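You operate a simulated robot arm through the tools that you are given. There is no shell and no other tool. Be economical: measure what you need, move in short steps, check, and stop when the job is done.

You run a simulated two-armed robot. Do the job below in one go: nothing can be reset, and whatever is moved stays where it is left.

TASK
Set the green block on the dark cover board, slide in, wedge, close the black knob, pump to mark 1.
Fine: at the jack press; block on the board's middle; burst no edge; the other blocks and the tin jug stay.

Only the result counts: the job must be done as asked and must still hold three seconds after the hand-in. Knocking over, shifting, dropping, spilling or breaking anything else fails it. A push-on lid holds only when it is set on centred and level and pressed home; a screw cap is set on level and turned clockwise until tight.

THE ROBOT
Two 7-joint arms with fingered hands on one trunk that stands fixed in place. Base frame: the origin is at the foot of the trunk, x ahead of it, y to its left, z up. Lengths are in m, angles in rad, forces in N, time in s.
The left shoulder is at [0.07, 0.14, 1.108], the right one opposite. With the tool pointing down near the work surface each hand reaches from about 0.1 to 0.66 m from the base axis, measured 20 degrees to its own side. Payload 3.9 kg a hand.
Tool frame (each hand has its own): the origin (TCP) lies between the finger pads and is the grasp point; the fingertips stand 0.029 m ahead of it; z points along the fingers, y is the line along which they close. The gripper opens to 0.1 m. The gripper's body begins 0.034 m behind the TCP. The gripper is a hand of 5 fingers: y runs from the thumb to the fingers, the wrist lies at [-0.015, -0.105, -0.177] in the tool frame, and closing takes about 1.5 s.
Orientation is told as [roll, pitch, yaw] about the base's x, y, z axes, in that order, counted from this pose: with the fingers straight down and the wrist toward the robot, the tool's x, y and z point along [0, 1, 0], [1, 0, 0] and [0, 0, -1] of the base frame.

THE INTERFACE
- The arms move only by the tool move_arm. It takes "left_motion", "right_motion" or both (then of equal length, played together; a hand with none holds still); each is one flat list of numbers, 7 for each row, row after row: the shift along the tool's x, y, z in m, then the turn, a rotation vector about the tool's x, y, z in rad, then the opening, from 0 (shut) to 1 (fully open). In form: [x, y, z, rx, ry, rz, fingers, x, y, z, rx, ry, rz, fingers, ...]. A call has 1 to 8 rows; each row is the pose to reach, as a shift and turn from the pose commanded when the call began, along the tool's axes at that moment. Rows are played at 5 a second. More than 0.05 m and 0.15 rad between two rows, or a gripper value outside its range, and nothing of the call is played. Where a pose cannot be reached the arm comes as near as it can. A force on the tool above 90 N (or 10 N above the force at the start of the call, whichever is more), or a blocked arm, ends the call early, and 0.2 s more pass. Each finger travels about 0.153 m/s and halts on what it meets, pressing with about 26 N; the grip force reading is that of the motor and also rises with nothing between the fingers. The clock runs only during rows and for 0.2 s after the last one: add rows that repeat a pose to give the fingers time. The reply holds the time, the measured pose of the TCP, the force on the tool along the base axes, the opening and the grip force, in the units named above and with some noise, with the torque about the TCP (base axes, N m) and any sound that the robot's microphone picked up.
- Cameras (640 x 400 px; columns grow to the right, rows downward): "scene" is now at [0.1294, 0.0368, 1.4236]; the picture's right is [0.42, -0.91, 0.00], its down [-0.56, -0.26, -0.79] and it looks along [0.71, 0.33, -0.62] (base axes); focal length 223 px, centre (320, 200). "left" rides on the left gripper at [-0.066, -0.086, -0.121] in its tool frame; the picture's right is [-0.76, -0.31, 0.58], its down [0.59, -0.70, 0.40] and it looks along [0.28, 0.64, 0.71] (tool axes); focal length 247 px, centre (320, 200). "right" rides on the right gripper at [0.066, -0.086, -0.121] in its tool frame; the picture's right is [-0.76, 0.31, -0.58], its down [-0.59, -0.70, 0.40] and it looks along [-0.28, 0.64, 0.71] (tool axes); focal length 247 px, centre (320, 200). There is no depth. A picture from a camera that has moved, and an enlarged one, comes with that camera's place and axes in the base frame and with its lens.
- camera(camera): a new picture of that camera. The clock stands still meanwhile.
- raise_lower(by): slides the trunk up (or, below 0, down) by that many m; the arms and the scene camera ride with it, the base frame stays. It gives what a move gives, with no picture.
- hand_shape(shape, hand): the hand has 5 fingers and takes this shape, open, in about a second: jaw (thumb against the fingers, like two jaws); tri (thumb and two fingers); tip (a fingertip pinch); poke (one finger out to press); point (the index stretched); flat (the hand flat); cup (the hand cupped); fist (a fist). The gripper value then closes the fingers along that shape, each until it touches; the sizes above hold for jaw. It gives what a move gives, with no picture.
- aim_head(pan, tilt): turns the head with the scene camera to pan (to the left, within 1.501 rad either way) and tilt (down, from -0.506 to 1.204), counted from straight ahead of the robot. It gives what a move gives.
- enlarge(camera, box): a new picture of the part [left, top, right, bottom] of that camera's present view, enlarged. The clock stands still meanwhile.
- close_job(): hands the job in; it is judged then, once.

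Go step by step. Nothing tells you positions but the pictures and the camera data: compare them with the known pose of the tool, close in by small moves and look again before you grip or let go. The budget is 120 turns and 74 pictures, counting those below and the enlarged ones. Unless the task says otherwise, let go and move clear before handing in.

The tools are called after "Emit:" as name(argument=value, ...) on one line, values as JSON. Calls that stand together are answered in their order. move_arm: Moves the arms, as the interface text tells. Its arguments: {"type":"object","properties":{"left_motion":{"type":"array","items":{"type":"number"}},"right_motion":{"type":"array","items":{"type":"number"}}},"required":[]} The other tools are called the same way: raise_lower (by) slides the trunk up or down; hand_shape (shape, hand) gives the hand a shape; aim_head (pan, tilt) turns the head that bears the scene camera; camera (camera) takes a picture; enlarge (camera, box) takes an enlarged picture of a part of a camera's view; close_job () hands the job in.

At the start:

```text
time: 0.0
left_position: [0.3493, 0.3558, 1.2814]
left_ee_rot: [0.0, -0.001, 0.392]
left_ft_force: [-0.4, 0.1, -0.4]
left_moment: [0.0, 0.04, -0.03]
left_finger_gap: 0.0997
left_gripper_force: 0.0
left_shape: jaw
right_position: [0.5483, -0.0004, 1.2587]
right_ee_rot: [0.0, 0.0, 0.392]
right_ft_force: [-0.3, -0.6, 0.5]
right_moment: [-0.02, 0.03, 0.03]
right_finger_gap: 0.0997
right_gripper_force: 0.0
right_shape: jaw
trunk travel left (down, up): [-0.75, 0.09]
head pan, tilt: [0.435, 0.663]
```

scene: 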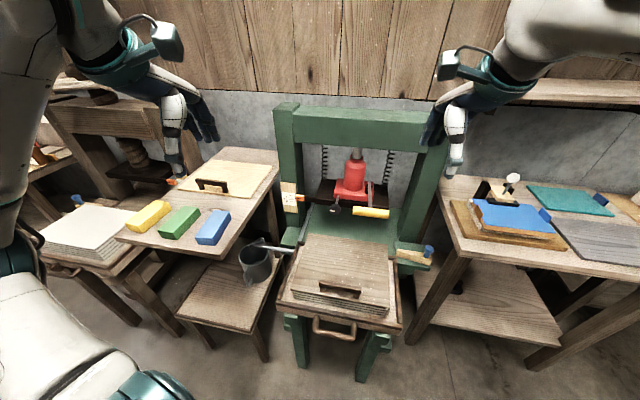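
right: 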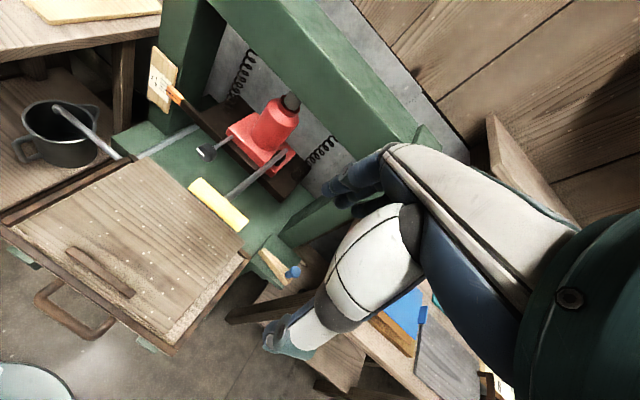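
left: 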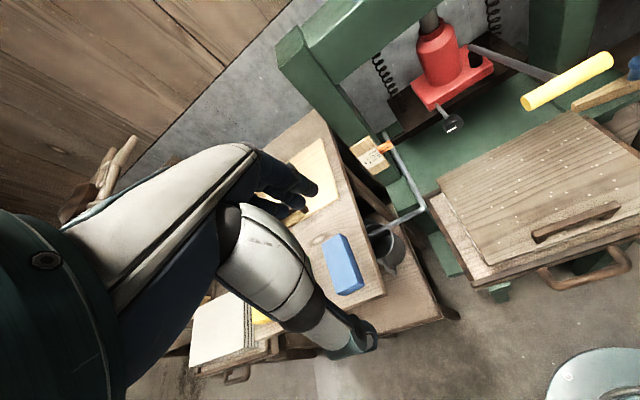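

I see the green jack press with a pulled-out tray and a stack on it, three blocks on a table to the left, the tin jug under the drain and wedges beside the press. I'll look closer at the parts first.

Emit:
enlarge(camera="scene", box=[260, 90, 460, 215])

Emit:
enlarge(camera="scene", box=[260, 220, 460, 345])

Emit:
enlarge(camera="scene", box=[100, 140, 300, 265])

```text
3.20 times, centred on (360, 152) of scene
camera zoom: at [0.1294, 0.0368, 1.4236], right [0.42, -0.91, 0.0], down [-0.56, -0.26, -0.79], along [0.71, 0.33, -0.62], focal length 712 px, centre (192, 352)
```

zoom: 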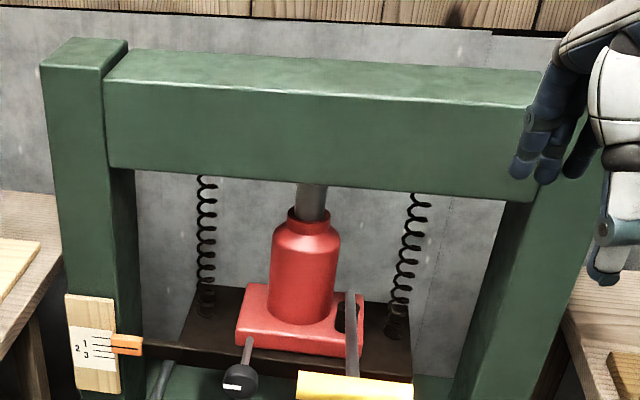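

```text
3.20 times, centred on (360, 282) of scene
camera zoom: at [0.1294, 0.0368, 1.4236], right [0.42, -0.91, 0.0], down [-0.56, -0.26, -0.79], along [0.71, 0.33, -0.62], focal length 712 px, centre (192, -64)
```

zoom: 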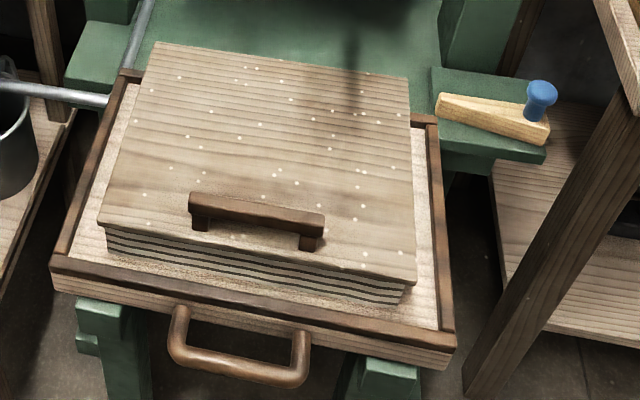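

```text
3.20 times, centred on (200, 202) of scene
camera zoom: at [0.1294, 0.0368, 1.4236], right [0.42, -0.91, 0.0], down [-0.56, -0.26, -0.79], along [0.71, 0.33, -0.62], focal length 712 px, centre (704, 192)
```

zoom: 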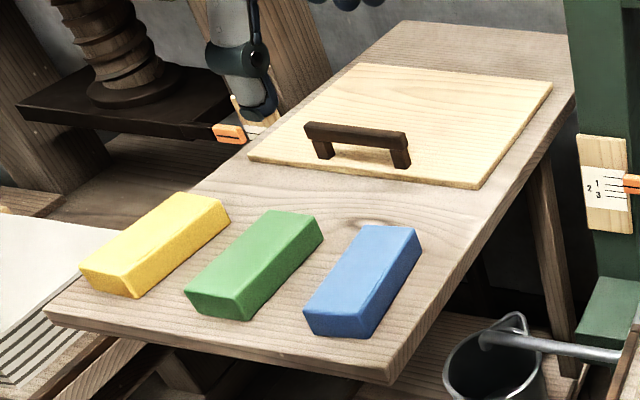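

The tray already carries a brown board over the sheets, and a paler board lies on the left table. I'll check the right table and the wedge too.

Emit:
enlarge(camera="scene", box=[440, 160, 640, 285])

Emit:
enlarge(camera="right", box=[100, 40, 340, 190])

Emit:
aim_head(pan=0.435, tilt=1.0)

Emit:
camera(camera="scene")

```text
3.20 times, centred on (540, 222) of scene
camera zoom: at [0.1294, 0.0368, 1.4236], right [0.42, -0.91, 0.0], down [-0.56, -0.26, -0.79], along [0.71, 0.33, -0.62], focal length 712 px, centre (-384, 128)
```

zoom: 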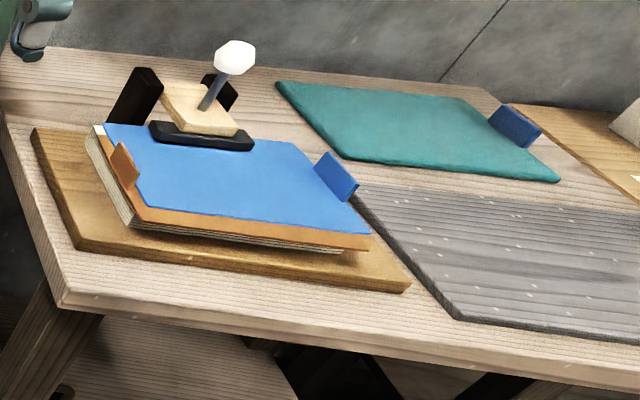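

```text
2.67 times, centred on (220, 115) of right
camera zoom: at [0.4443, 0.0283, 1.3794], right [0.57, -0.58, 0.58], down [-0.42, -0.81, -0.4], along [0.7, -0.02, -0.71], focal length 659 px, centre (587, 427)
```

zoom: 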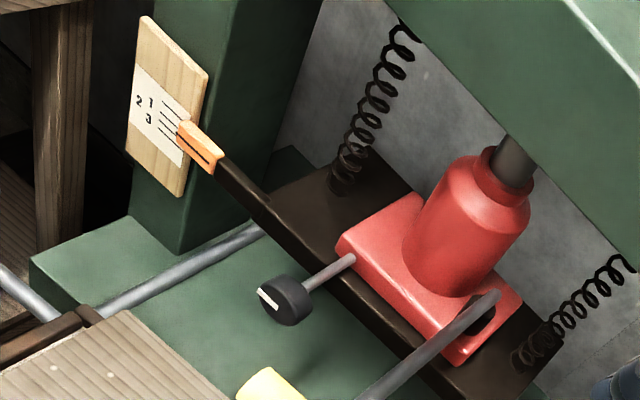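

```text
time: 0.8
left_position: [0.3492, 0.359, 1.2803]
left_ee_rot: [0.002, -0.001, 0.392]
left_ft_force: [0.0, -0.5, 0.7]
left_moment: [0.0, 0.04, 0.0]
left_finger_gap: 0.0999
left_gripper_force: 0.1
left_shape: jaw
right_position: [0.5489, 0.0001, 1.259]
right_ee_rot: [0.001, 0.002, 0.391]
right_ft_force: [0.1, -0.6, 0.2]
right_moment: [0.0, 0.01, -0.05]
right_finger_gap: 0.0999
right_gripper_force: 0.0
right_shape: jaw
trunk travel left (down, up): [-0.75, 0.09]
head pan, tilt: [0.435, 1.0]
```

```text
65 pictures are left
camera scene: at [0.1144, 0.0297, 1.3972], right [0.42, -0.91, 0.0], down [-0.76, -0.35, -0.54], along [0.49, 0.23, -0.84], focal length 223 px, centre (320, 200)
```

scene: 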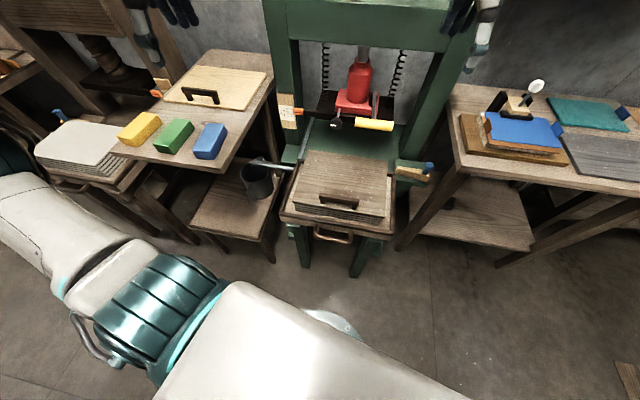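

The press faces back toward me by about 0.24 rad, with the tray's board middle near (0.57, 0.16, 0.79) and the jack near (0.86, 0.21). I'll bring both hands closer so their cameras can see the green block and the wedge.

Emit:
move_arm(left_motion=[0.03, 0.0235, 0.017, 0, 0, 0, 1, 0.06, 0.047, 0.034, 0, 0, 0, 1, 0.09, 0.07, 0.051, 0, 0, 0, 1, 0.12, 0.094, 0.068, 0, 0, 0, 1, 0.15, 0.117, 0.085, 0, 0, 0, 1, 0.18, 0.14, 0.103, 0, 0, 0, 1, 0.213, 0.164, 0.12, 0, 0, 0, 1], right_motion=[0, 0, 0.043, 0, 0, 0, 1, 0, 0, 0.086, 0, 0, 0, 1, 0, 0, 0.129, 0, 0, 0, 1, 0, 0, 0.172, 0, 0, 0, 1, 0, 0, 0.215, 0, 0, 0, 1, 0, 0, 0.258, 0, 0, 0, 1, 0, 0, 0.3, 0, 0, 0, 1])

Emit:
camera(camera="left")

Emit:
camera(camera="right")

```text
time: 2.4
left_position: [0.4198, 0.6195, 1.1592]
left_ee_rot: [0.0, -0.001, 0.395]
left_ft_force: [-0.3, -0.9, 0.2]
left_moment: [0.01, 0.01, 0.01]
left_finger_gap: 0.0996
left_gripper_force: 0.1
left_shape: jaw
right_position: [0.5483, 0.0022, 0.9542]
right_ee_rot: [0.0, -0.001, 0.393]
right_ft_force: [0.7, 1.2, 0.0]
right_moment: [-0.03, 0.04, 0.01]
right_finger_gap: 0.0996
right_gripper_force: 0.1
right_shape: jaw
trunk travel left (down, up): [-0.75, 0.09]
head pan, tilt: [0.435, 1.0]
```

```text
64 pictures are left
camera left: at [0.3664, 0.5263, 1.2796], right [0.01, -0.82, -0.58], down [-0.88, 0.27, -0.4], along [0.48, 0.51, -0.71], focal length 247 px, centre (320, 200)
```

left: 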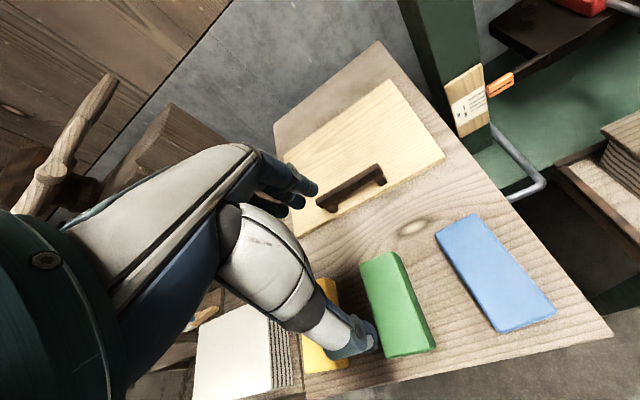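

```text
63 pictures are left
camera right: at [0.4448, 0.0294, 1.0753], right [0.57, -0.58, 0.58], down [-0.42, -0.81, -0.4], along [0.7, -0.02, -0.71], focal length 247 px, centre (320, 200)
```

right: 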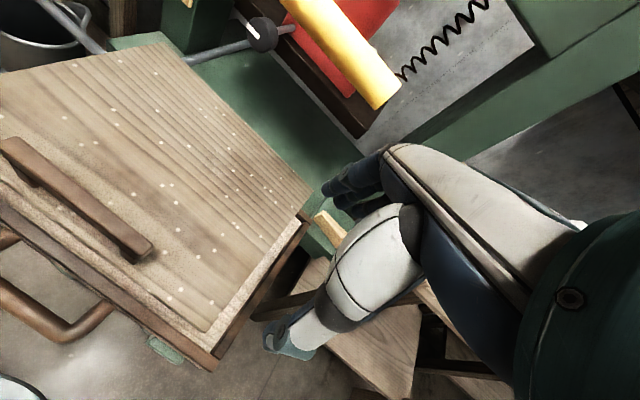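

The green block's top centre is near (0.41, 0.65, 0.935), its length along the press's forward direction (yaw about 0.24). I'll turn the left hand to grip across its width, and back the right hand off for a clearer view of the wedge.

Emit:
move_arm(left_motion=[0.004, 0, 0, 0, 0, -0.1415, 1, 0.008, 0, 0, 0, 0, -0.283, 1, 0.012, 0, 0, 0, 0, -0.4245, 1, 0.016, 0.004, 0, 0, 0, -0.566, 1, 0.02, 0.004, 0, 0, 0, -0.7075, 1, 0.024, 0.004, 0, 0, 0, -0.849, 1, 0.028, 0.004, 0, 0, 0, -0.9905, 1, 0.0325, 0.004, 0, 0, 0, -1.132, 1], right_motion=[-0.012, -0.012, 0, 0, 0, 0, 1, -0.024, -0.024, 0, 0, 0, 0, 1, -0.036, -0.036, 0, 0, 0, 0, 1, -0.048, -0.048, 0, 0, 0, 0, 1, -0.06, -0.06, 0, 0, 0, 0, 1, -0.07, -0.07, 0, 0, 0, 0, 1, -0.08, -0.08, 0, 0, 0, 0, 1, -0.09, -0.09, 0, 0, 0, 0, 1])

Emit:
move_arm(left_motion=[0, 0, 0, 0, 0, -0.1415, 1, 0, 0, 0, 0, 0, -0.283, 1])

Emit:
camera(camera="left")

Emit:
camera(camera="right")

```text
time: 4.2
left_position: [0.4103, 0.6471, 1.1599]
left_ee_rot: [-0.001, -0.001, 1.527]
left_ft_force: [0.0, -0.6, 0.3]
left_moment: [0.05, -0.02, -0.03]
left_finger_gap: 0.0999
left_gripper_force: 0.0
left_shape: jaw
right_position: [0.4978, -0.1185, 0.9573]
right_ee_rot: [0.0, 0.0, 0.392]
right_ft_force: [0.1, 0.2, 0.0]
right_moment: [0.02, -0.01, -0.01]
right_finger_gap: 0.0997
right_gripper_force: 0.0
right_shape: jaw
trunk travel left (down, up): [-0.75, 0.09]
head pan, tilt: [0.435, 1.0]
```

```text
time: 4.8
left_position: [0.4096, 0.6472, 1.1608]
left_ee_rot: [-0.002, 0.001, 1.811]
left_ft_force: [0.8, -0.6, -0.8]
left_moment: [0.01, 0.05, -0.01]
left_finger_gap: 0.1
left_gripper_force: 0.1
left_shape: jaw
right_position: [0.4985, -0.1173, 0.957]
right_ee_rot: [0.0, 0.0, 0.394]
right_ft_force: [0.2, -0.2, 0.4]
right_moment: [-0.02, 0.03, 0.02]
right_finger_gap: 0.0997
right_gripper_force: 0.0
right_shape: jaw
trunk travel left (down, up): [-0.75, 0.09]
head pan, tilt: [0.435, 1.0]
```

```text
62 pictures are left
camera left: at [0.4945, 0.5804, 1.2818], right [0.81, -0.12, -0.58], down [-0.41, -0.82, -0.4], along [-0.43, 0.56, -0.71], focal length 247 px, centre (320, 200)
```

left: 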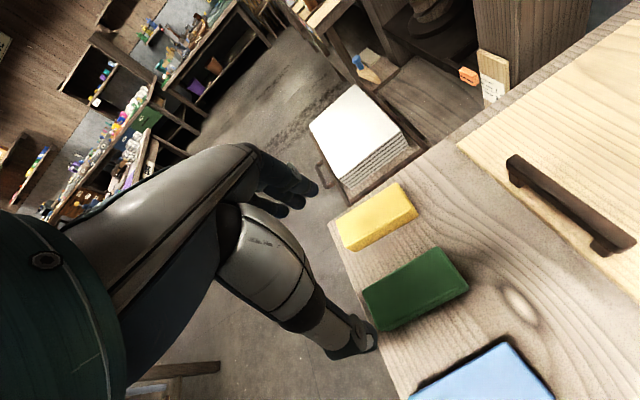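

```text
61 pictures are left
camera right: at [0.3946, -0.0897, 1.0784], right [0.57, -0.58, 0.58], down [-0.42, -0.81, -0.4], along [0.7, -0.02, -0.71], focal length 247 px, centre (320, 200)
```

right: 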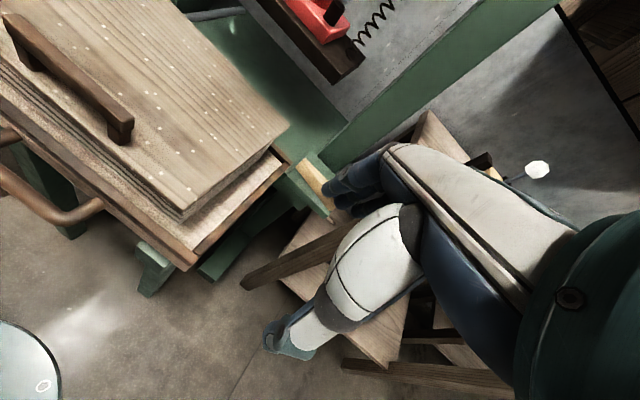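

The green block's centre refines to about (0.406, 0.657) with its top near 0.92. I'll come down to just above it and look.

Emit:
move_arm(left_motion=[0.002, 0.0087, 0.04, 0, 0, 0, 1, 0.002, 0.0087, 0.08, 0, 0, 0, 1, 0.002, 0.0087, 0.12, 0, 0, 0, 1, 0.002, 0.0087, 0.16, 0, 0, 0, 1, 0.002, 0.0087, 0.195, 0, 0, 0, 1, 0.002, 0.0087, 0.195, 0, 0, 0, 1])

Emit:
aim_head(pan=0.95, tilt=0.75)

Emit:
camera(camera="left")

Emit:
camera(camera="scene")

```text
time: 6.2
left_position: [0.4047, 0.6582, 0.966]
left_ee_rot: [-0.002, 0.0, 1.806]
left_ft_force: [0.1, 0.2, -1.4]
left_moment: [-0.01, 0.03, 0.0]
left_finger_gap: 0.0996
left_gripper_force: 0.0
left_shape: jaw
right_position: [0.4998, -0.1181, 0.9576]
right_ee_rot: [0.0, -0.002, 0.392]
right_ft_force: [0.4, -0.3, -0.2]
right_moment: [0.02, 0.01, 0.03]
right_finger_gap: 0.0999
right_gripper_force: 0.2
right_shape: jaw
trunk travel left (down, up): [-0.75, 0.09]
head pan, tilt: [0.435, 1.0]
```

```text
time: 7.2
left_position: [0.4053, 0.6573, 0.9661]
left_ee_rot: [-0.002, 0.001, 1.808]
left_ft_force: [0.6, 0.1, 0.7]
left_moment: [0.0, 0.06, -0.01]
left_finger_gap: 0.0998
left_gripper_force: 0.0
left_shape: jaw
right_position: [0.4993, -0.1181, 0.9574]
right_ee_rot: [-0.001, 0.0, 0.392]
right_ft_force: [-0.2, -0.6, 0.2]
right_moment: [0.01, 0.03, 0.02]
right_finger_gap: 0.0999
right_gripper_force: 0.1
right_shape: jaw
trunk travel left (down, up): [-0.75, 0.09]
head pan, tilt: [0.949, 0.75]
```

```text
60 pictures are left
camera left: at [0.4898, 0.5908, 1.087], right [0.81, -0.12, -0.58], down [-0.41, -0.82, -0.4], along [-0.43, 0.56, -0.71], focal length 247 px, centre (320, 200)
```

left: 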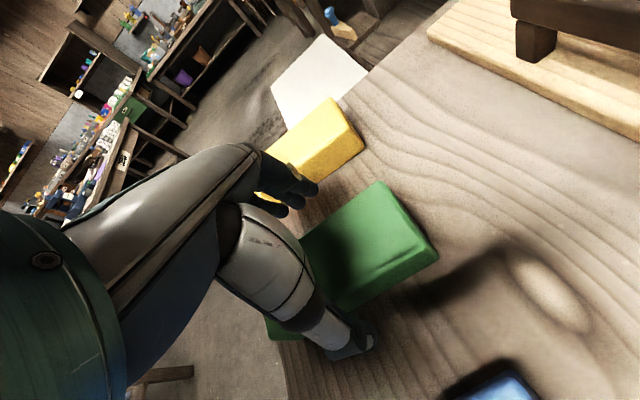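

```text
59 pictures are left
camera scene: at [0.0994, 0.0677, 1.4163], right [0.81, -0.58, 0.0], down [-0.4, -0.55, -0.73], along [0.43, 0.59, -0.68], focal length 223 px, centre (320, 200)
```

scene: 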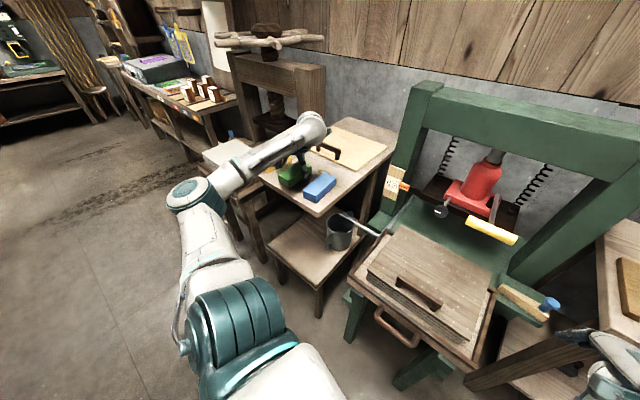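

The hand is centred on the block. I'll descend and grip it.

Emit:
move_arm(left_motion=[0, 0.002, 0.02, 0, 0, 0, 1, 0, 0.002, 0.04, 0, 0, 0, 1, 0, 0.002, 0.04, 0, 0, 0, 0.3, 0, 0.002, 0.04, 0, 0, 0, 0, 0, 0.002, 0.04, 0, 0, 0, 0, 0, 0.002, 0.04, 0, 0, 0, 0, 0, 0.002, 0.04, 0, 0, 0, 0])

Emit:
enlarge(camera="scene", box=[250, 110, 400, 204])

```text
time: 8.8
left_position: [0.4076, 0.6502, 0.9473]
left_ee_rot: [-0.039, -0.012, 1.803]
left_ft_force: [3.3, -6.7, 82.9]
left_moment: [-4.51, -1.02, 0.14]
left_finger_gap: 0.0529
left_gripper_force: 26.1
left_shape: jaw
right_position: [0.4931, -0.1266, 0.9592]
right_ee_rot: [0.009, -0.011, 0.392]
right_ft_force: [0.6, -0.1, 0.1]
right_moment: [0.01, -0.01, -0.02]
right_finger_gap: 0.0996
right_gripper_force: 0.0
right_shape: jaw
trunk travel left (down, up): [-0.75, 0.09]
head pan, tilt: [0.949, 0.75]
```

```text
4.26 times, centred on (325, 157) of scene
camera zoom: at [0.0907, 0.0528, 1.4178], right [0.81, -0.58, 0.0], down [-0.39, -0.55, -0.74], along [0.43, 0.6, -0.67], focal length 947 px, centre (299, 383)
```

zoom: 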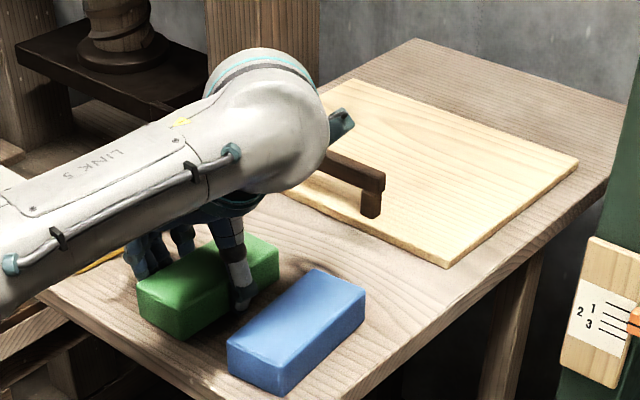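

The fingertips touched the table, so it lies near z 0.917, but the block is held (gap 0.053). I'll lift gently.

Emit:
move_arm(left_motion=[0, 0, -0.02, 0, 0, 0, 0, 0, 0, -0.03, 0, 0, 0, 0, 0, 0, -0.06, 0, 0, 0, 0, 0, 0, -0.1, 0, 0, 0, 0, 0, 0, -0.14, 0, 0, 0, 0, 0, 0, -0.18, 0, 0, 0, 0, 0, 0, -0.18, 0, 0, 0, 0])

Emit:
camera(camera="left")

Emit:
enlarge(camera="scene", box=[250, 90, 400, 184])

```text
time: 10.4
left_position: [0.4055, 0.6591, 1.106]
left_ee_rot: [0.001, 0.001, 1.808]
left_ft_force: [-0.2, 0.5, -1.8]
left_moment: [0.03, 0.0, 0.0]
left_finger_gap: 0.052
left_gripper_force: 25.7
left_shape: jaw
right_position: [0.4989, -0.1159, 0.9566]
right_ee_rot: [0.0, 0.0, 0.392]
right_ft_force: [0.2, -0.2, 0.0]
right_moment: [0.01, 0.01, -0.02]
right_finger_gap: 0.0998
right_gripper_force: 0.1
right_shape: jaw
trunk travel left (down, up): [-0.75, 0.09]
head pan, tilt: [0.949, 0.75]
```

```text
57 pictures are left
camera left: at [0.4905, 0.5917, 1.2263], right [0.81, -0.12, -0.58], down [-0.41, -0.82, -0.4], along [-0.43, 0.56, -0.71], focal length 247 px, centre (320, 200)
```

left: 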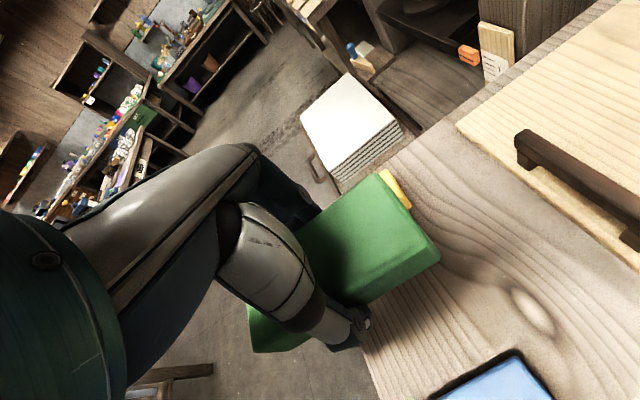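

```text
4.26 times, centred on (325, 137) of scene
camera zoom: at [0.0997, 0.0689, 1.4162], right [0.81, -0.58, 0.0], down [-0.4, -0.56, -0.73], along [0.43, 0.59, -0.68], focal length 947 px, centre (299, 468)
```

zoom: 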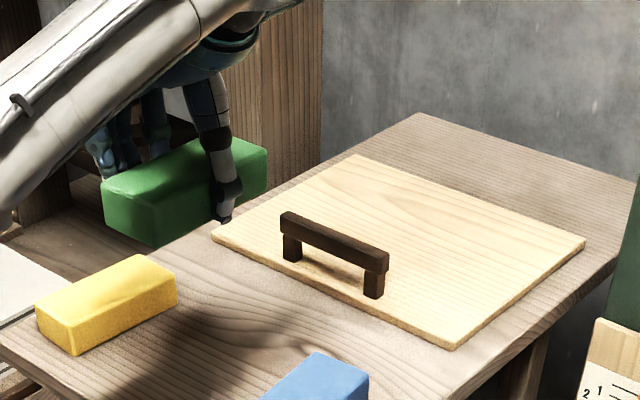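

The block is held. I'll carry it over the board and turn it 90° so that it lies along the platen's width, and move the right hand aside.

Emit:
move_arm(left_motion=[-0.0028, -0.033, 0, 0, 0, 0.098, 0, -0.0056, -0.066, 0, 0, 0, 0.196, 0, -0.0084, -0.099, 0, 0, 0, 0.294, 0, -0.0112, -0.132, 0, 0, 0, 0.392, 0, -0.014, -0.165, 0, 0, 0, 0.49, 0, -0.0168, -0.198, 0, 0, 0, 0.588, 0, -0.0196, -0.231, 0, 0, 0, 0.686, 0, -0.0225, -0.264, 0, 0, 0, 0.786, 0], right_motion=[-0.009, -0.01, 0, 0, 0, 0, 1, -0.018, -0.02, 0, 0, 0, 0, 1, -0.027, -0.03, 0, 0, 0, 0, 1, -0.036, -0.04, 0, 0, 0, 0, 1, -0.045, -0.05, 0, 0, 0, 0, 1, -0.054, -0.06, 0, 0, 0, 0, 1, -0.063, -0.07, 0, 0, 0, 0, 1, -0.073, -0.084, 0, 0, 0, 0, 1])

Emit:
move_arm(left_motion=[-0.0254, -0.0213, 0, 0, 0, 0.098, 0, -0.0508, -0.0427, 0, 0, 0, 0.196, 0, -0.0761, -0.064, 0, 0, 0, 0.294, 0, -0.1015, -0.0853, 0, 0, 0, 0.392, 0, -0.1269, -0.1067, 0, 0, 0, 0.49, 0, -0.1523, -0.128, 0, 0, 0, 0.588, 0, -0.1776, -0.1494, 0, 0, 0, 0.686, 0, -0.203, -0.1707, 0, 0, 0, 0.786, 0])

Emit:
aim_head(pan=0.3, tilt=0.9)

Emit:
camera(camera="left")

Emit:
camera(camera="scene")

```text
time: 12.2
left_position: [0.4883, 0.4051, 1.1042]
left_ee_rot: [0.002, -0.001, 1.021]
left_ft_force: [-0.3, 0.1, -0.9]
left_moment: [0.03, -0.03, -0.02]
left_finger_gap: 0.0518
left_gripper_force: 26.4
left_shape: jaw
right_position: [0.4701, -0.1856, 0.9537]
right_ee_rot: [0.002, 0.002, 0.392]
right_ft_force: [-0.1, 0.6, 0.0]
right_moment: [-0.01, -0.02, 0.0]
right_finger_gap: 0.0999
right_gripper_force: 0.1
right_shape: jaw
right hand out of reach, approached as far as the arm can: row 6, 7, 8
trunk travel left (down, up): [-0.75, 0.09]
head pan, tilt: [0.949, 0.75]
```

```text
time: 14.0
left_position: [0.5737, 0.1548, 1.1071]
left_ee_rot: [-0.001, 0.0, 0.236]
left_ft_force: [0.2, -0.6, -1.6]
left_moment: [0.03, 0.02, 0.0]
left_finger_gap: 0.0521
left_gripper_force: 25.9
left_shape: jaw
right_position: [0.4702, -0.1859, 0.9529]
right_ee_rot: [0.003, 0.001, 0.393]
right_ft_force: [-0.1, -1.1, -0.1]
right_moment: [0.03, -0.03, 0.01]
right_finger_gap: 0.0997
right_gripper_force: 0.1
right_shape: jaw
trunk travel left (down, up): [-0.75, 0.09]
head pan, tilt: [0.949, 0.75]
```

```text
time: 15.0
left_position: [0.5735, 0.1569, 1.1074]
left_ee_rot: [0.0, -0.001, 0.236]
left_ft_force: [-0.4, -0.4, -1.9]
left_moment: [0.03, 0.01, -0.02]
left_finger_gap: 0.0517
left_gripper_force: 26.6
left_shape: jaw
right_position: [0.4711, -0.1855, 0.9546]
right_ee_rot: [-0.001, 0.0, 0.394]
right_ft_force: [-0.2, 0.1, -0.6]
right_moment: [0.03, 0.0, 0.01]
right_finger_gap: 0.0996
right_gripper_force: 0.0
right_shape: jaw
trunk travel left (down, up): [-0.75, 0.09]
head pan, tilt: [0.3, 0.901]
```

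```text
55 pictures are left
camera left: at [0.5052, 0.0728, 1.2281], right [-0.12, -0.81, -0.58], down [-0.82, 0.41, -0.4], along [0.56, 0.43, -0.71], focal length 247 px, centre (320, 200)
```

left: 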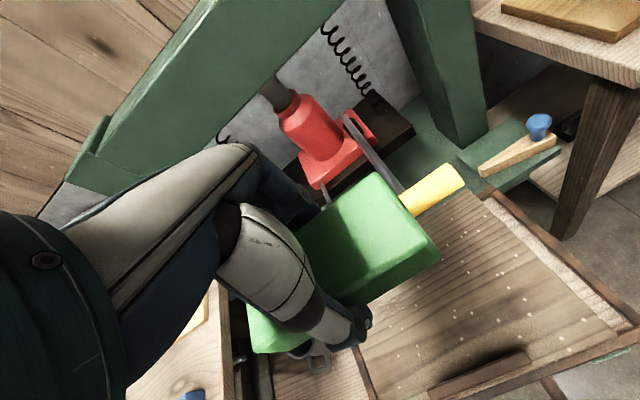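

```text
54 pictures are left
camera scene: at [0.1235, 0.0227, 1.4044], right [0.3, -0.95, 0.0], down [-0.75, -0.23, -0.62], along [0.59, 0.18, -0.78], focal length 223 px, centre (320, 200)
```

scene: 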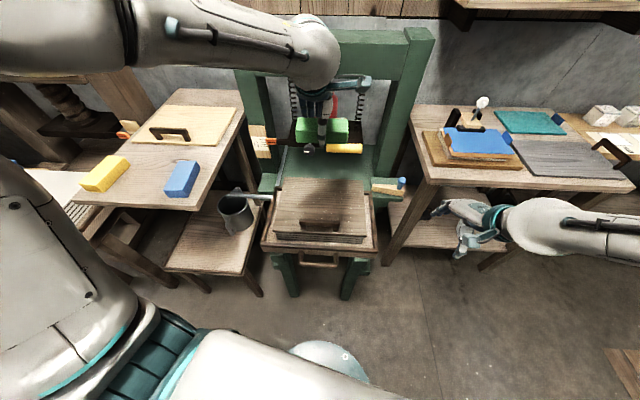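

I need a precise board position, so I'll zoom in on it from both cameras.

Emit:
enlarge(camera="left", box=[340, 160, 640, 400])

Emit:
enlarge(camera="scene", box=[240, 90, 440, 270])

```text
1.67 times, centred on (490, 280) of left
camera zoom: at [0.5052, 0.0728, 1.2281], right [-0.12, -0.81, -0.58], down [-0.82, 0.41, -0.4], along [0.56, 0.43, -0.71], focal length 412 px, centre (37, 67)
```

zoom: 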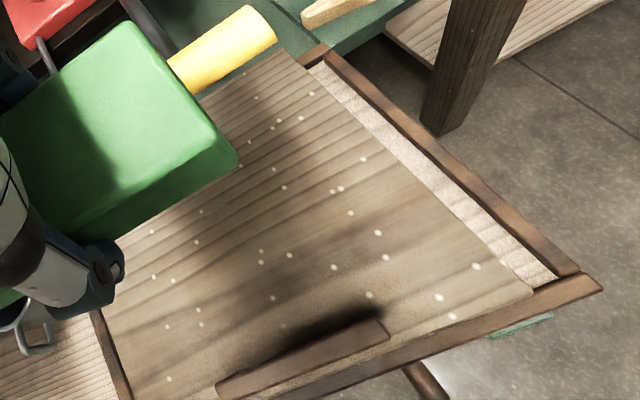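

```text
2.22 times, centred on (340, 180) of scene
camera zoom: at [0.1235, 0.0227, 1.4044], right [0.3, -0.95, 0.0], down [-0.75, -0.23, -0.62], along [0.59, 0.18, -0.78], focal length 495 px, centre (276, 244)
```

zoom: 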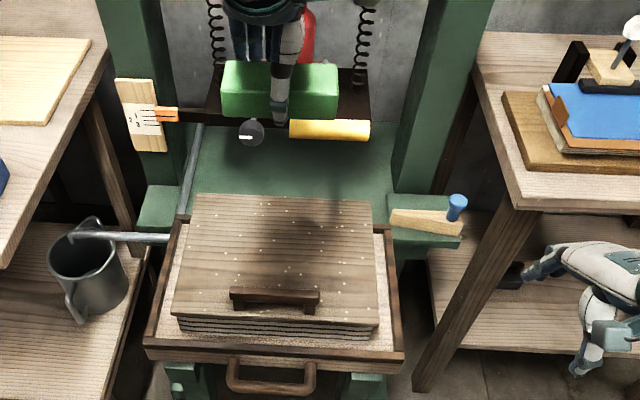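

The board's middle works out at (0.574, 0.156, 0.793). The block sits about 16 mm toward the thumb in my grip, so I'll offset for that and lower to just above the board.

Emit:
move_arm(left_motion=[0, 0.004, 0.04, 0, 0, 0, 0, 0, 0.008, 0.08, 0, 0, 0, 0, 0, 0.012, 0.12, 0, 0, 0, 0, 0, 0.0165, 0.16, 0, 0, 0, 0, 0, 0.0165, 0.2, 0, 0, 0, 0, 0, 0.0165, 0.235, 0, 0, 0, 0, 0, 0.0165, 0.265, 0, 0, 0, 0, 0, 0.0165, 0.265, 0, 0, 0, 0])

Emit:
enlarge(camera="scene", box=[240, 130, 400, 270])

Emit:
camera(camera="left")

```text
time: 16.8
left_position: [0.5953, 0.1621, 0.8651]
left_ee_rot: [-0.04, -0.044, 0.26]
left_ft_force: [-2.8, -0.5, 81.6]
left_moment: [-0.51, -1.77, -0.05]
left_finger_gap: 0.0524
left_gripper_force: 26.2
left_shape: jaw
right_position: [0.4607, -0.1878, 0.9602]
right_ee_rot: [-0.002, -0.012, 0.394]
right_ft_force: [0.0, 0.7, 0.7]
right_moment: [-0.02, 0.0, 0.02]
right_finger_gap: 0.0999
right_gripper_force: 0.1
right_shape: jaw
trunk travel left (down, up): [-0.75, 0.09]
head pan, tilt: [0.3, 0.901]
```

```text
2.86 times, centred on (320, 200) of scene
camera zoom: at [0.109, 0.0193, 1.4068], right [0.3, -0.96, 0.0], down [-0.74, -0.23, -0.63], along [0.6, 0.19, -0.78], focal length 636 px, centre (320, 200)
```

zoom: 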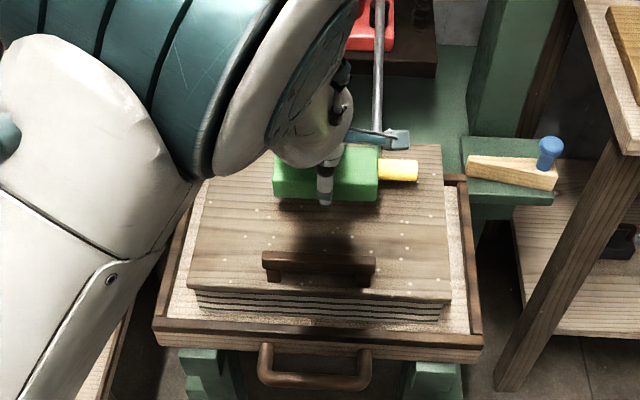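

```text
50 pictures are left
camera left: at [0.5231, 0.0797, 0.9851], right [-0.07, -0.83, -0.56], down [-0.81, 0.38, -0.45], along [0.58, 0.42, -0.69], focal length 247 px, centre (320, 200)
```

left: 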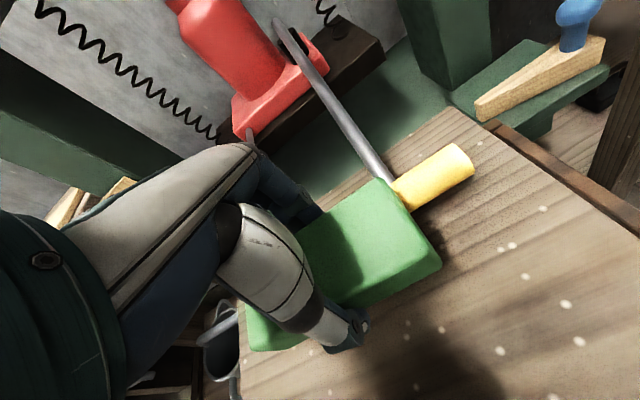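

The block hasn't reached the board: my hand has caught the yellow pump grip and pushed it down. I'll back straight up and look.

Emit:
move_arm(left_motion=[0, 0, -0.03, 0, 0, 0, 0, 0, 0, -0.06, 0, 0, 0, 0, 0, 0, -0.1, 0, 0, 0, 0, 0, 0, -0.14, 0, 0, 0, 0, 0, 0, -0.18, 0, 0, 0, 0, 0, -0.0165, -0.22, 0, 0, 0, 0, 0, -0.0165, -0.265, 0, 0, 0, 0, 0, -0.0165, -0.265, 0, 0, 0, 0])

Emit:
enlarge(camera="scene", box=[220, 90, 440, 270])

Emit:
camera(camera="left")

```text
time: 18.6
left_position: [0.5757, 0.1544, 1.105]
left_ee_rot: [-0.001, 0.0, 0.236]
left_ft_force: [-0.7, -0.6, -1.0]
left_moment: [-0.01, 0.02, -0.01]
left_finger_gap: 0.0521
left_gripper_force: 26.3
left_shape: jaw
right_position: [0.4701, -0.1848, 0.9544]
right_ee_rot: [-0.001, 0.0, 0.393]
right_ft_force: [-0.8, 0.4, 0.2]
right_moment: [-0.03, -0.03, 0.01]
right_finger_gap: 0.0996
right_gripper_force: 0.1
right_shape: jaw
trunk travel left (down, up): [-0.75, 0.09]
head pan, tilt: [0.3, 0.901]
```

```text
2.22 times, centred on (330, 180) of scene
camera zoom: at [0.1244, 0.0225, 1.4043], right [0.3, -0.96, 0.0], down [-0.75, -0.23, -0.62], along [0.59, 0.18, -0.78], focal length 495 px, centre (298, 244)
```

zoom: 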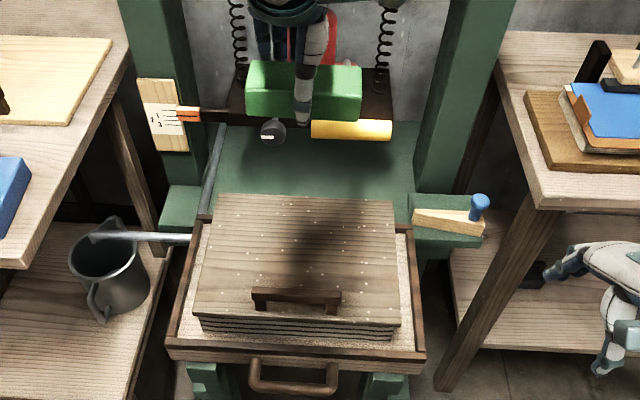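

```text
48 pictures are left
camera left: at [0.5086, 0.0708, 1.2257], right [-0.12, -0.81, -0.58], down [-0.82, 0.41, -0.4], along [0.56, 0.43, -0.71], focal length 247 px, centre (320, 200)
```

left: 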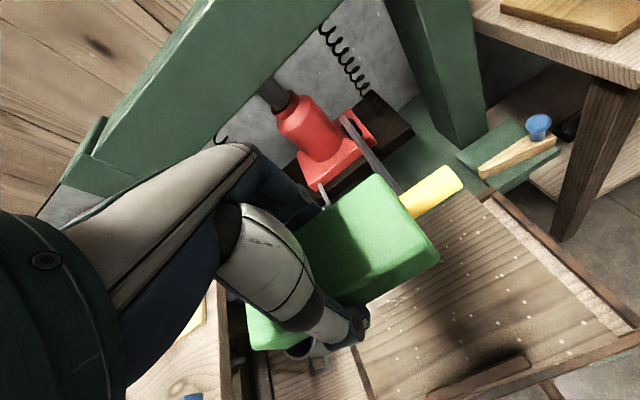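

The lever sprang back by itself. It overhangs the board's middle, so I'll turn the hand the other way (wrist to the left) and first set the block down on the board's left half, clear of the lever.

Emit:
move_arm(left_motion=[0.009, 0.001, 0, 0, 0, 0.143, 0, 0.018, 0.002, 0, 0, 0, 0.286, 0, 0.027, 0.003, 0, 0, 0, 0.429, 0, 0.036, 0.004, 0, 0, 0, 0.572, 0, 0.045, 0.005, 0, 0, 0, 0.715, 0, 0.054, 0.006, 0, 0, 0, 0.858, 0, 0.063, 0.007, 0, 0, 0, 1.001, 0, 0.071, 0.009, 0, 0, 0, 1.144, 0])

Emit:
move_arm(left_motion=[0, 0, 0, 0, 0, 0.143, 0, 0, 0, 0, 0, 0, 0.286, 0, 0, 0, 0, 0, 0, 0.427, 0, 0, 0, 0, 0, 0, 0.427, 0])

Emit:
camera(camera="left")

Emit:
camera(camera="scene")

```text
time: 20.4
left_position: [0.5675, 0.2285, 1.1046]
left_ee_rot: [0.002, -0.004, -0.912]
left_ft_force: [0.1, -0.4, -1.0]
left_moment: [0.0, -0.01, 0.01]
left_finger_gap: 0.0519
left_gripper_force: 26.4
left_shape: jaw
right_position: [0.4692, -0.1833, 0.9543]
right_ee_rot: [-0.001, 0.002, 0.392]
right_ft_force: [-0.1, 0.6, -1.2]
right_moment: [0.0, 0.0, -0.03]
right_finger_gap: 0.0999
right_gripper_force: 0.0
right_shape: jaw
trunk travel left (down, up): [-0.75, 0.09]
head pan, tilt: [0.3, 0.901]
```

```text
time: 21.4
left_position: [0.5665, 0.2275, 1.1058]
left_ee_rot: [0.001, 0.0, -1.34]
left_ft_force: [0.4, 1.0, -0.3]
left_moment: [0.01, -0.04, 0.02]
left_finger_gap: 0.0519
left_gripper_force: 25.7
left_shape: jaw
right_position: [0.4691, -0.185, 0.9546]
right_ee_rot: [0.0, -0.001, 0.393]
right_ft_force: [0.0, -0.1, 0.1]
right_moment: [0.01, -0.03, -0.01]
right_finger_gap: 0.0998
right_gripper_force: 0.0
right_shape: jaw
trunk travel left (down, up): [-0.75, 0.09]
head pan, tilt: [0.3, 0.901]
```

```text
47 pictures are left
camera left: at [0.4831, 0.2957, 1.2264], right [-0.81, 0.12, -0.58], down [0.41, 0.82, -0.4], along [0.42, -0.56, -0.71], focal length 247 px, centre (320, 200)
```

left: 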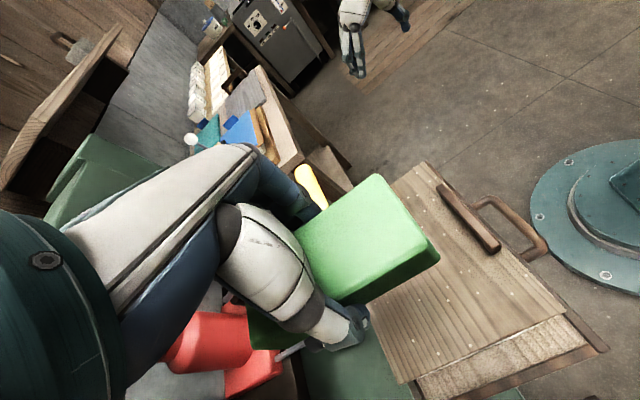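

```text
46 pictures are left
camera scene: at [0.1232, 0.023, 1.4044], right [0.3, -0.96, 0.0], down [-0.75, -0.23, -0.62], along [0.59, 0.18, -0.78], focal length 223 px, centre (320, 200)
```

scene: 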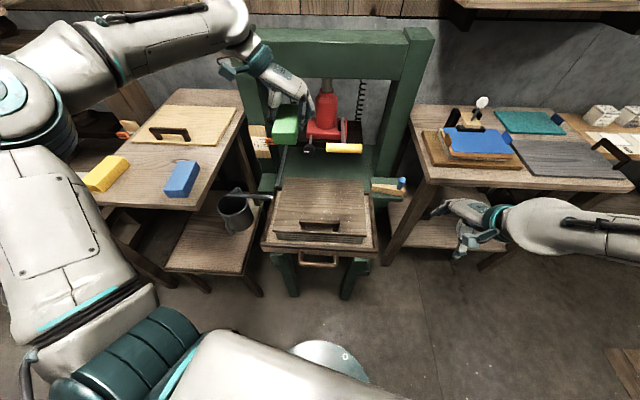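

The hand is clear of the lever here, so I'll lower the block toward the board's left half.

Emit:
move_arm(left_motion=[0, 0, 0.045, 0, 0, 0, 0, 0, 0, 0.09, 0, 0, 0, 0, 0, 0, 0.135, 0, 0, 0, 0, 0, 0, 0.18, 0, 0, 0, 0, 0, 0, 0.22, 0, 0, 0, 0, 0, 0, 0.25, 0, 0, 0, 0, 0, 0, 0.25, 0, 0, 0, 0])

Emit:
camera(camera="left")

Emit:
enlarge(camera="scene", box=[240, 110, 420, 270])

```text
time: 23.0
left_position: [0.5681, 0.225, 0.8557]
left_ee_rot: [0.001, -0.001, -1.334]
left_ft_force: [0.2, 0.0, -1.1]
left_moment: [-0.01, -0.03, 0.0]
left_finger_gap: 0.052
left_gripper_force: 25.6
left_shape: jaw
right_position: [0.4697, -0.1844, 0.9537]
right_ee_rot: [0.0, -0.001, 0.392]
right_ft_force: [-0.4, 0.3, -0.9]
right_moment: [0.01, -0.02, 0.03]
right_finger_gap: 0.0997
right_gripper_force: 0.1
right_shape: jaw
trunk travel left (down, up): [-0.75, 0.09]
head pan, tilt: [0.3, 0.901]
```

```text
45 pictures are left
camera left: at [0.4838, 0.2941, 0.9769], right [-0.81, 0.12, -0.58], down [0.41, 0.82, -0.4], along [0.43, -0.56, -0.71], focal length 247 px, centre (320, 200)
```

left: 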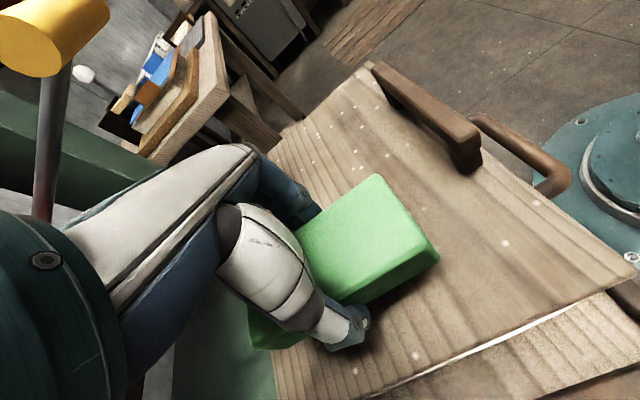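

```text
2.50 times, centred on (330, 190) of scene
camera zoom: at [0.1229, 0.0226, 1.4044], right [0.3, -0.96, 0.0], down [-0.75, -0.23, -0.62], along [0.59, 0.18, -0.78], focal length 556 px, centre (295, 225)
```

zoom: 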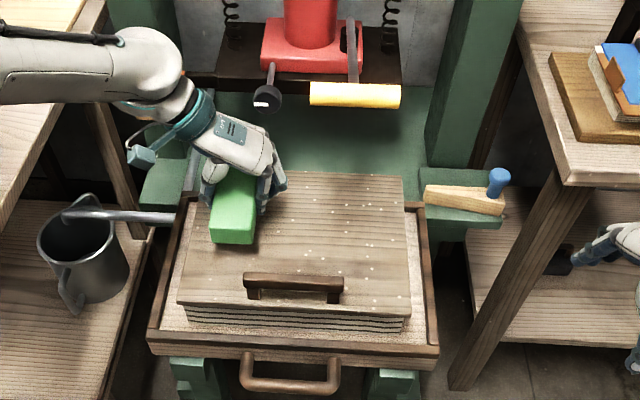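

There is good clearance to the lever. I'll lower a bit more and watch the force.

Emit:
move_arm(left_motion=[0, 0, 0.01, 0, 0, 0, 0, 0, 0, 0.02, 0, 0, 0, 0, 0, 0, 0.026, 0, 0, 0, 0, 0, 0, 0.03, 0, 0, 0, 0])

```text
time: 24.0
left_position: [0.5668, 0.226, 0.8251]
left_ee_rot: [0.001, -0.001, -1.334]
left_ft_force: [0.0, -0.1, -1.2]
left_moment: [0.01, 0.01, 0.0]
left_finger_gap: 0.0523
left_gripper_force: 26.2
left_shape: jaw
right_position: [0.4706, -0.1852, 0.9538]
right_ee_rot: [0.001, 0.002, 0.392]
right_ft_force: [0.6, 1.0, 0.0]
right_moment: [0.03, 0.04, -0.02]
right_finger_gap: 0.0998
right_gripper_force: 0.0
right_shape: jaw
trunk travel left (down, up): [-0.75, 0.09]
head pan, tilt: [0.3, 0.901]
```

Emit:
move_arm(left_motion=[0, 0, 0.003, 0, 0, 0, 0, 0, 0, 0.006, 0, 0, 0, 0, 0, 0, 0.009, 0, 0, 0, 0])

Emit:
enlarge(camera="scene", box=[270, 150, 370, 240])

```text
time: 24.8
left_position: [0.5658, 0.2259, 0.8187]
left_ee_rot: [0.005, -0.001, -1.334]
left_ft_force: [1.1, 1.9, 13.9]
left_moment: [0.69, 0.32, -0.01]
left_finger_gap: 0.052
left_gripper_force: 26.1
left_shape: jaw
right_position: [0.4677, -0.1852, 0.9556]
right_ee_rot: [0.001, -0.002, 0.392]
right_ft_force: [-0.3, -1.0, 0.4]
right_moment: [0.0, 0.04, 0.0]
right_finger_gap: 0.0997
right_gripper_force: 0.1
right_shape: jaw
trunk travel left (down, up): [-0.75, 0.09]
head pan, tilt: [0.3, 0.901]
```

```text
4.44 times, centred on (320, 195) of scene
camera zoom: at [0.1213, 0.0219, 1.4049], right [0.3, -0.96, 0.0], down [-0.75, -0.23, -0.62], along [0.59, 0.18, -0.78], focal length 989 px, centre (320, 222)
```

zoom: 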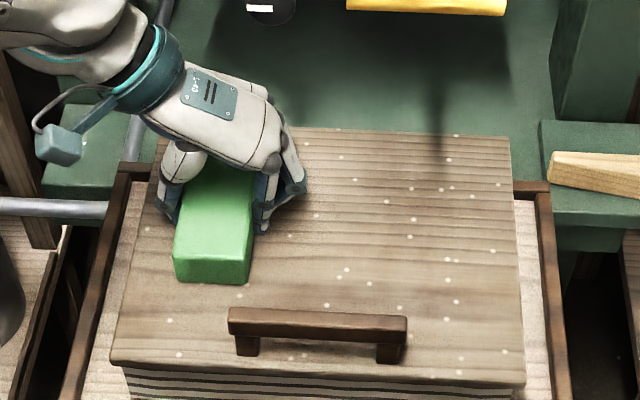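

The block rests on the board (top at about 0.79). I'll release, rise, shift toward the block's front end for a regrip, and look.

Emit:
move_arm(left_motion=[0, 0, -0.004, 0, 0, 0, 0.3, 0, 0, -0.004, 0, 0, 0, 0.7, 0, 0, -0.004, 0, 0, 0, 1, 0, 0, -0.004, 0, 0, 0, 1, 0, 0, -0.04, 0, 0, 0, 1, 0, 0, -0.075, 0, 0, 0, 1, -0.03, -0.014, -0.075, 0, 0, 0, 1, -0.03, -0.014, -0.075, 0, 0, 0, 1])

Emit:
enlarge(camera="scene", box=[260, 140, 390, 250])

Emit:
camera(camera="left")

```text
time: 26.6
left_position: [0.5355, 0.2328, 0.8913]
left_ee_rot: [0.0, -0.001, -1.335]
left_ft_force: [0.3, 0.0, -0.8]
left_moment: [0.04, 0.01, 0.02]
left_finger_gap: 0.0998
left_gripper_force: 0.1
left_shape: jaw
right_position: [0.4714, -0.186, 0.9537]
right_ee_rot: [0.001, -0.001, 0.393]
right_ft_force: [0.7, 0.1, -0.2]
right_moment: [-0.01, -0.01, -0.02]
right_finger_gap: 0.1
right_gripper_force: 0.0
right_shape: jaw
trunk travel left (down, up): [-0.75, 0.09]
head pan, tilt: [0.3, 0.901]
```

```text
3.64 times, centred on (325, 195) of scene
camera zoom: at [0.1242, 0.0219, 1.4043], right [0.3, -0.96, 0.0], down [-0.75, -0.23, -0.62], along [0.59, 0.18, -0.78], focal length 809 px, centre (302, 218)
```

zoom: 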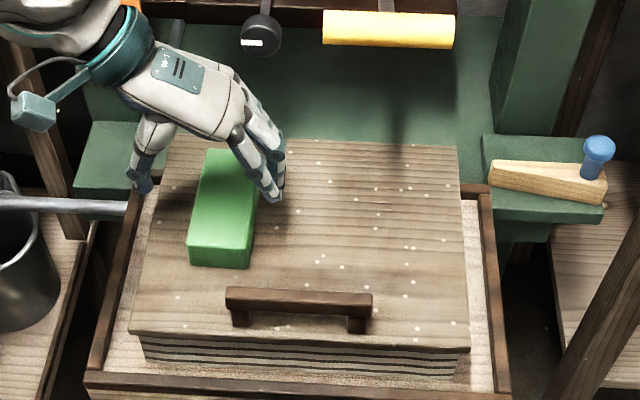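

```text
41 pictures are left
camera left: at [0.4525, 0.3018, 1.0122], right [-0.81, 0.12, -0.58], down [0.41, 0.82, -0.4], along [0.42, -0.56, -0.71], focal length 247 px, centre (320, 200)
```

left: 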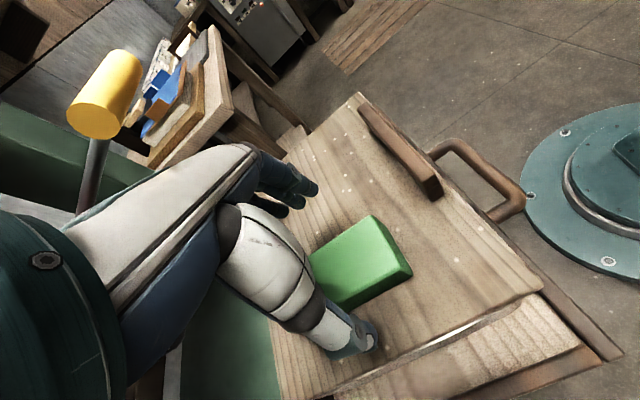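

The hand sits about 33 mm toward the block's front, as planned. I'll lower, grip, lift slightly and carry the block right to the board's middle.

Emit:
move_arm(left_motion=[0, 0, 0.04, 0, 0, 0, 1, 0, 0, 0.069, 0, 0, 0, 1, 0, 0, 0.069, 0, 0, 0, 0.5, 0, 0, 0.069, 0, 0, 0, 0, 0, 0, 0.069, 0, 0, 0, 0, 0, 0, 0.069, 0, 0, 0, 0, 0, 0, 0.069, 0, 0, 0, 0, 0, 0, 0.05, 0, 0, 0, 0])

Emit:
camera(camera="left")

Emit:
enlarge(camera="scene", box=[260, 140, 390, 250])

```text
time: 28.4
left_position: [0.5332, 0.2344, 0.8419]
left_ee_rot: [0.001, -0.001, -1.336]
left_ft_force: [-0.3, 0.9, -1.7]
left_moment: [-0.05, 0.02, -0.01]
left_finger_gap: 0.0505
left_gripper_force: 26.0
left_shape: jaw
right_position: [0.4693, -0.1852, 0.9549]
right_ee_rot: [0.0, 0.001, 0.392]
right_ft_force: [-0.1, 0.0, 0.0]
right_moment: [-0.01, -0.02, 0.01]
right_finger_gap: 0.0998
right_gripper_force: 0.0
right_shape: jaw
trunk travel left (down, up): [-0.75, 0.09]
head pan, tilt: [0.3, 0.901]
```

```text
40 pictures are left
camera left: at [0.4507, 0.3022, 0.963], right [-0.81, 0.12, -0.58], down [0.41, 0.82, -0.4], along [0.43, -0.56, -0.71], focal length 247 px, centre (320, 200)
```

left: 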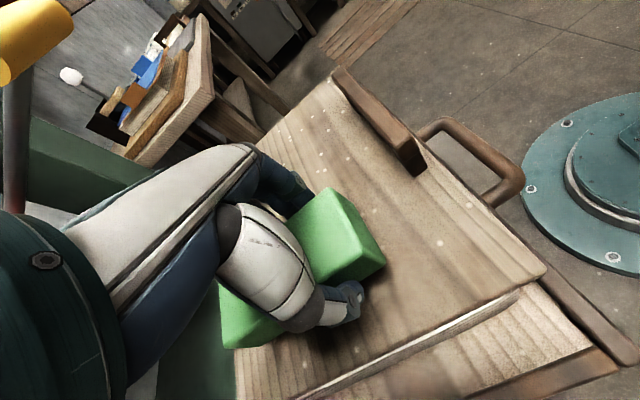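

```text
3.64 times, centred on (325, 195) of scene
camera zoom: at [0.1226, 0.0224, 1.4044], right [0.3, -0.96, 0.0], down [-0.75, -0.23, -0.62], along [0.59, 0.18, -0.78], focal length 809 px, centre (302, 218)
```

zoom: 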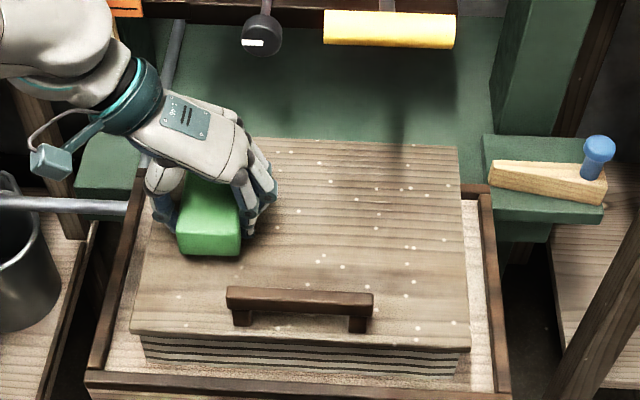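

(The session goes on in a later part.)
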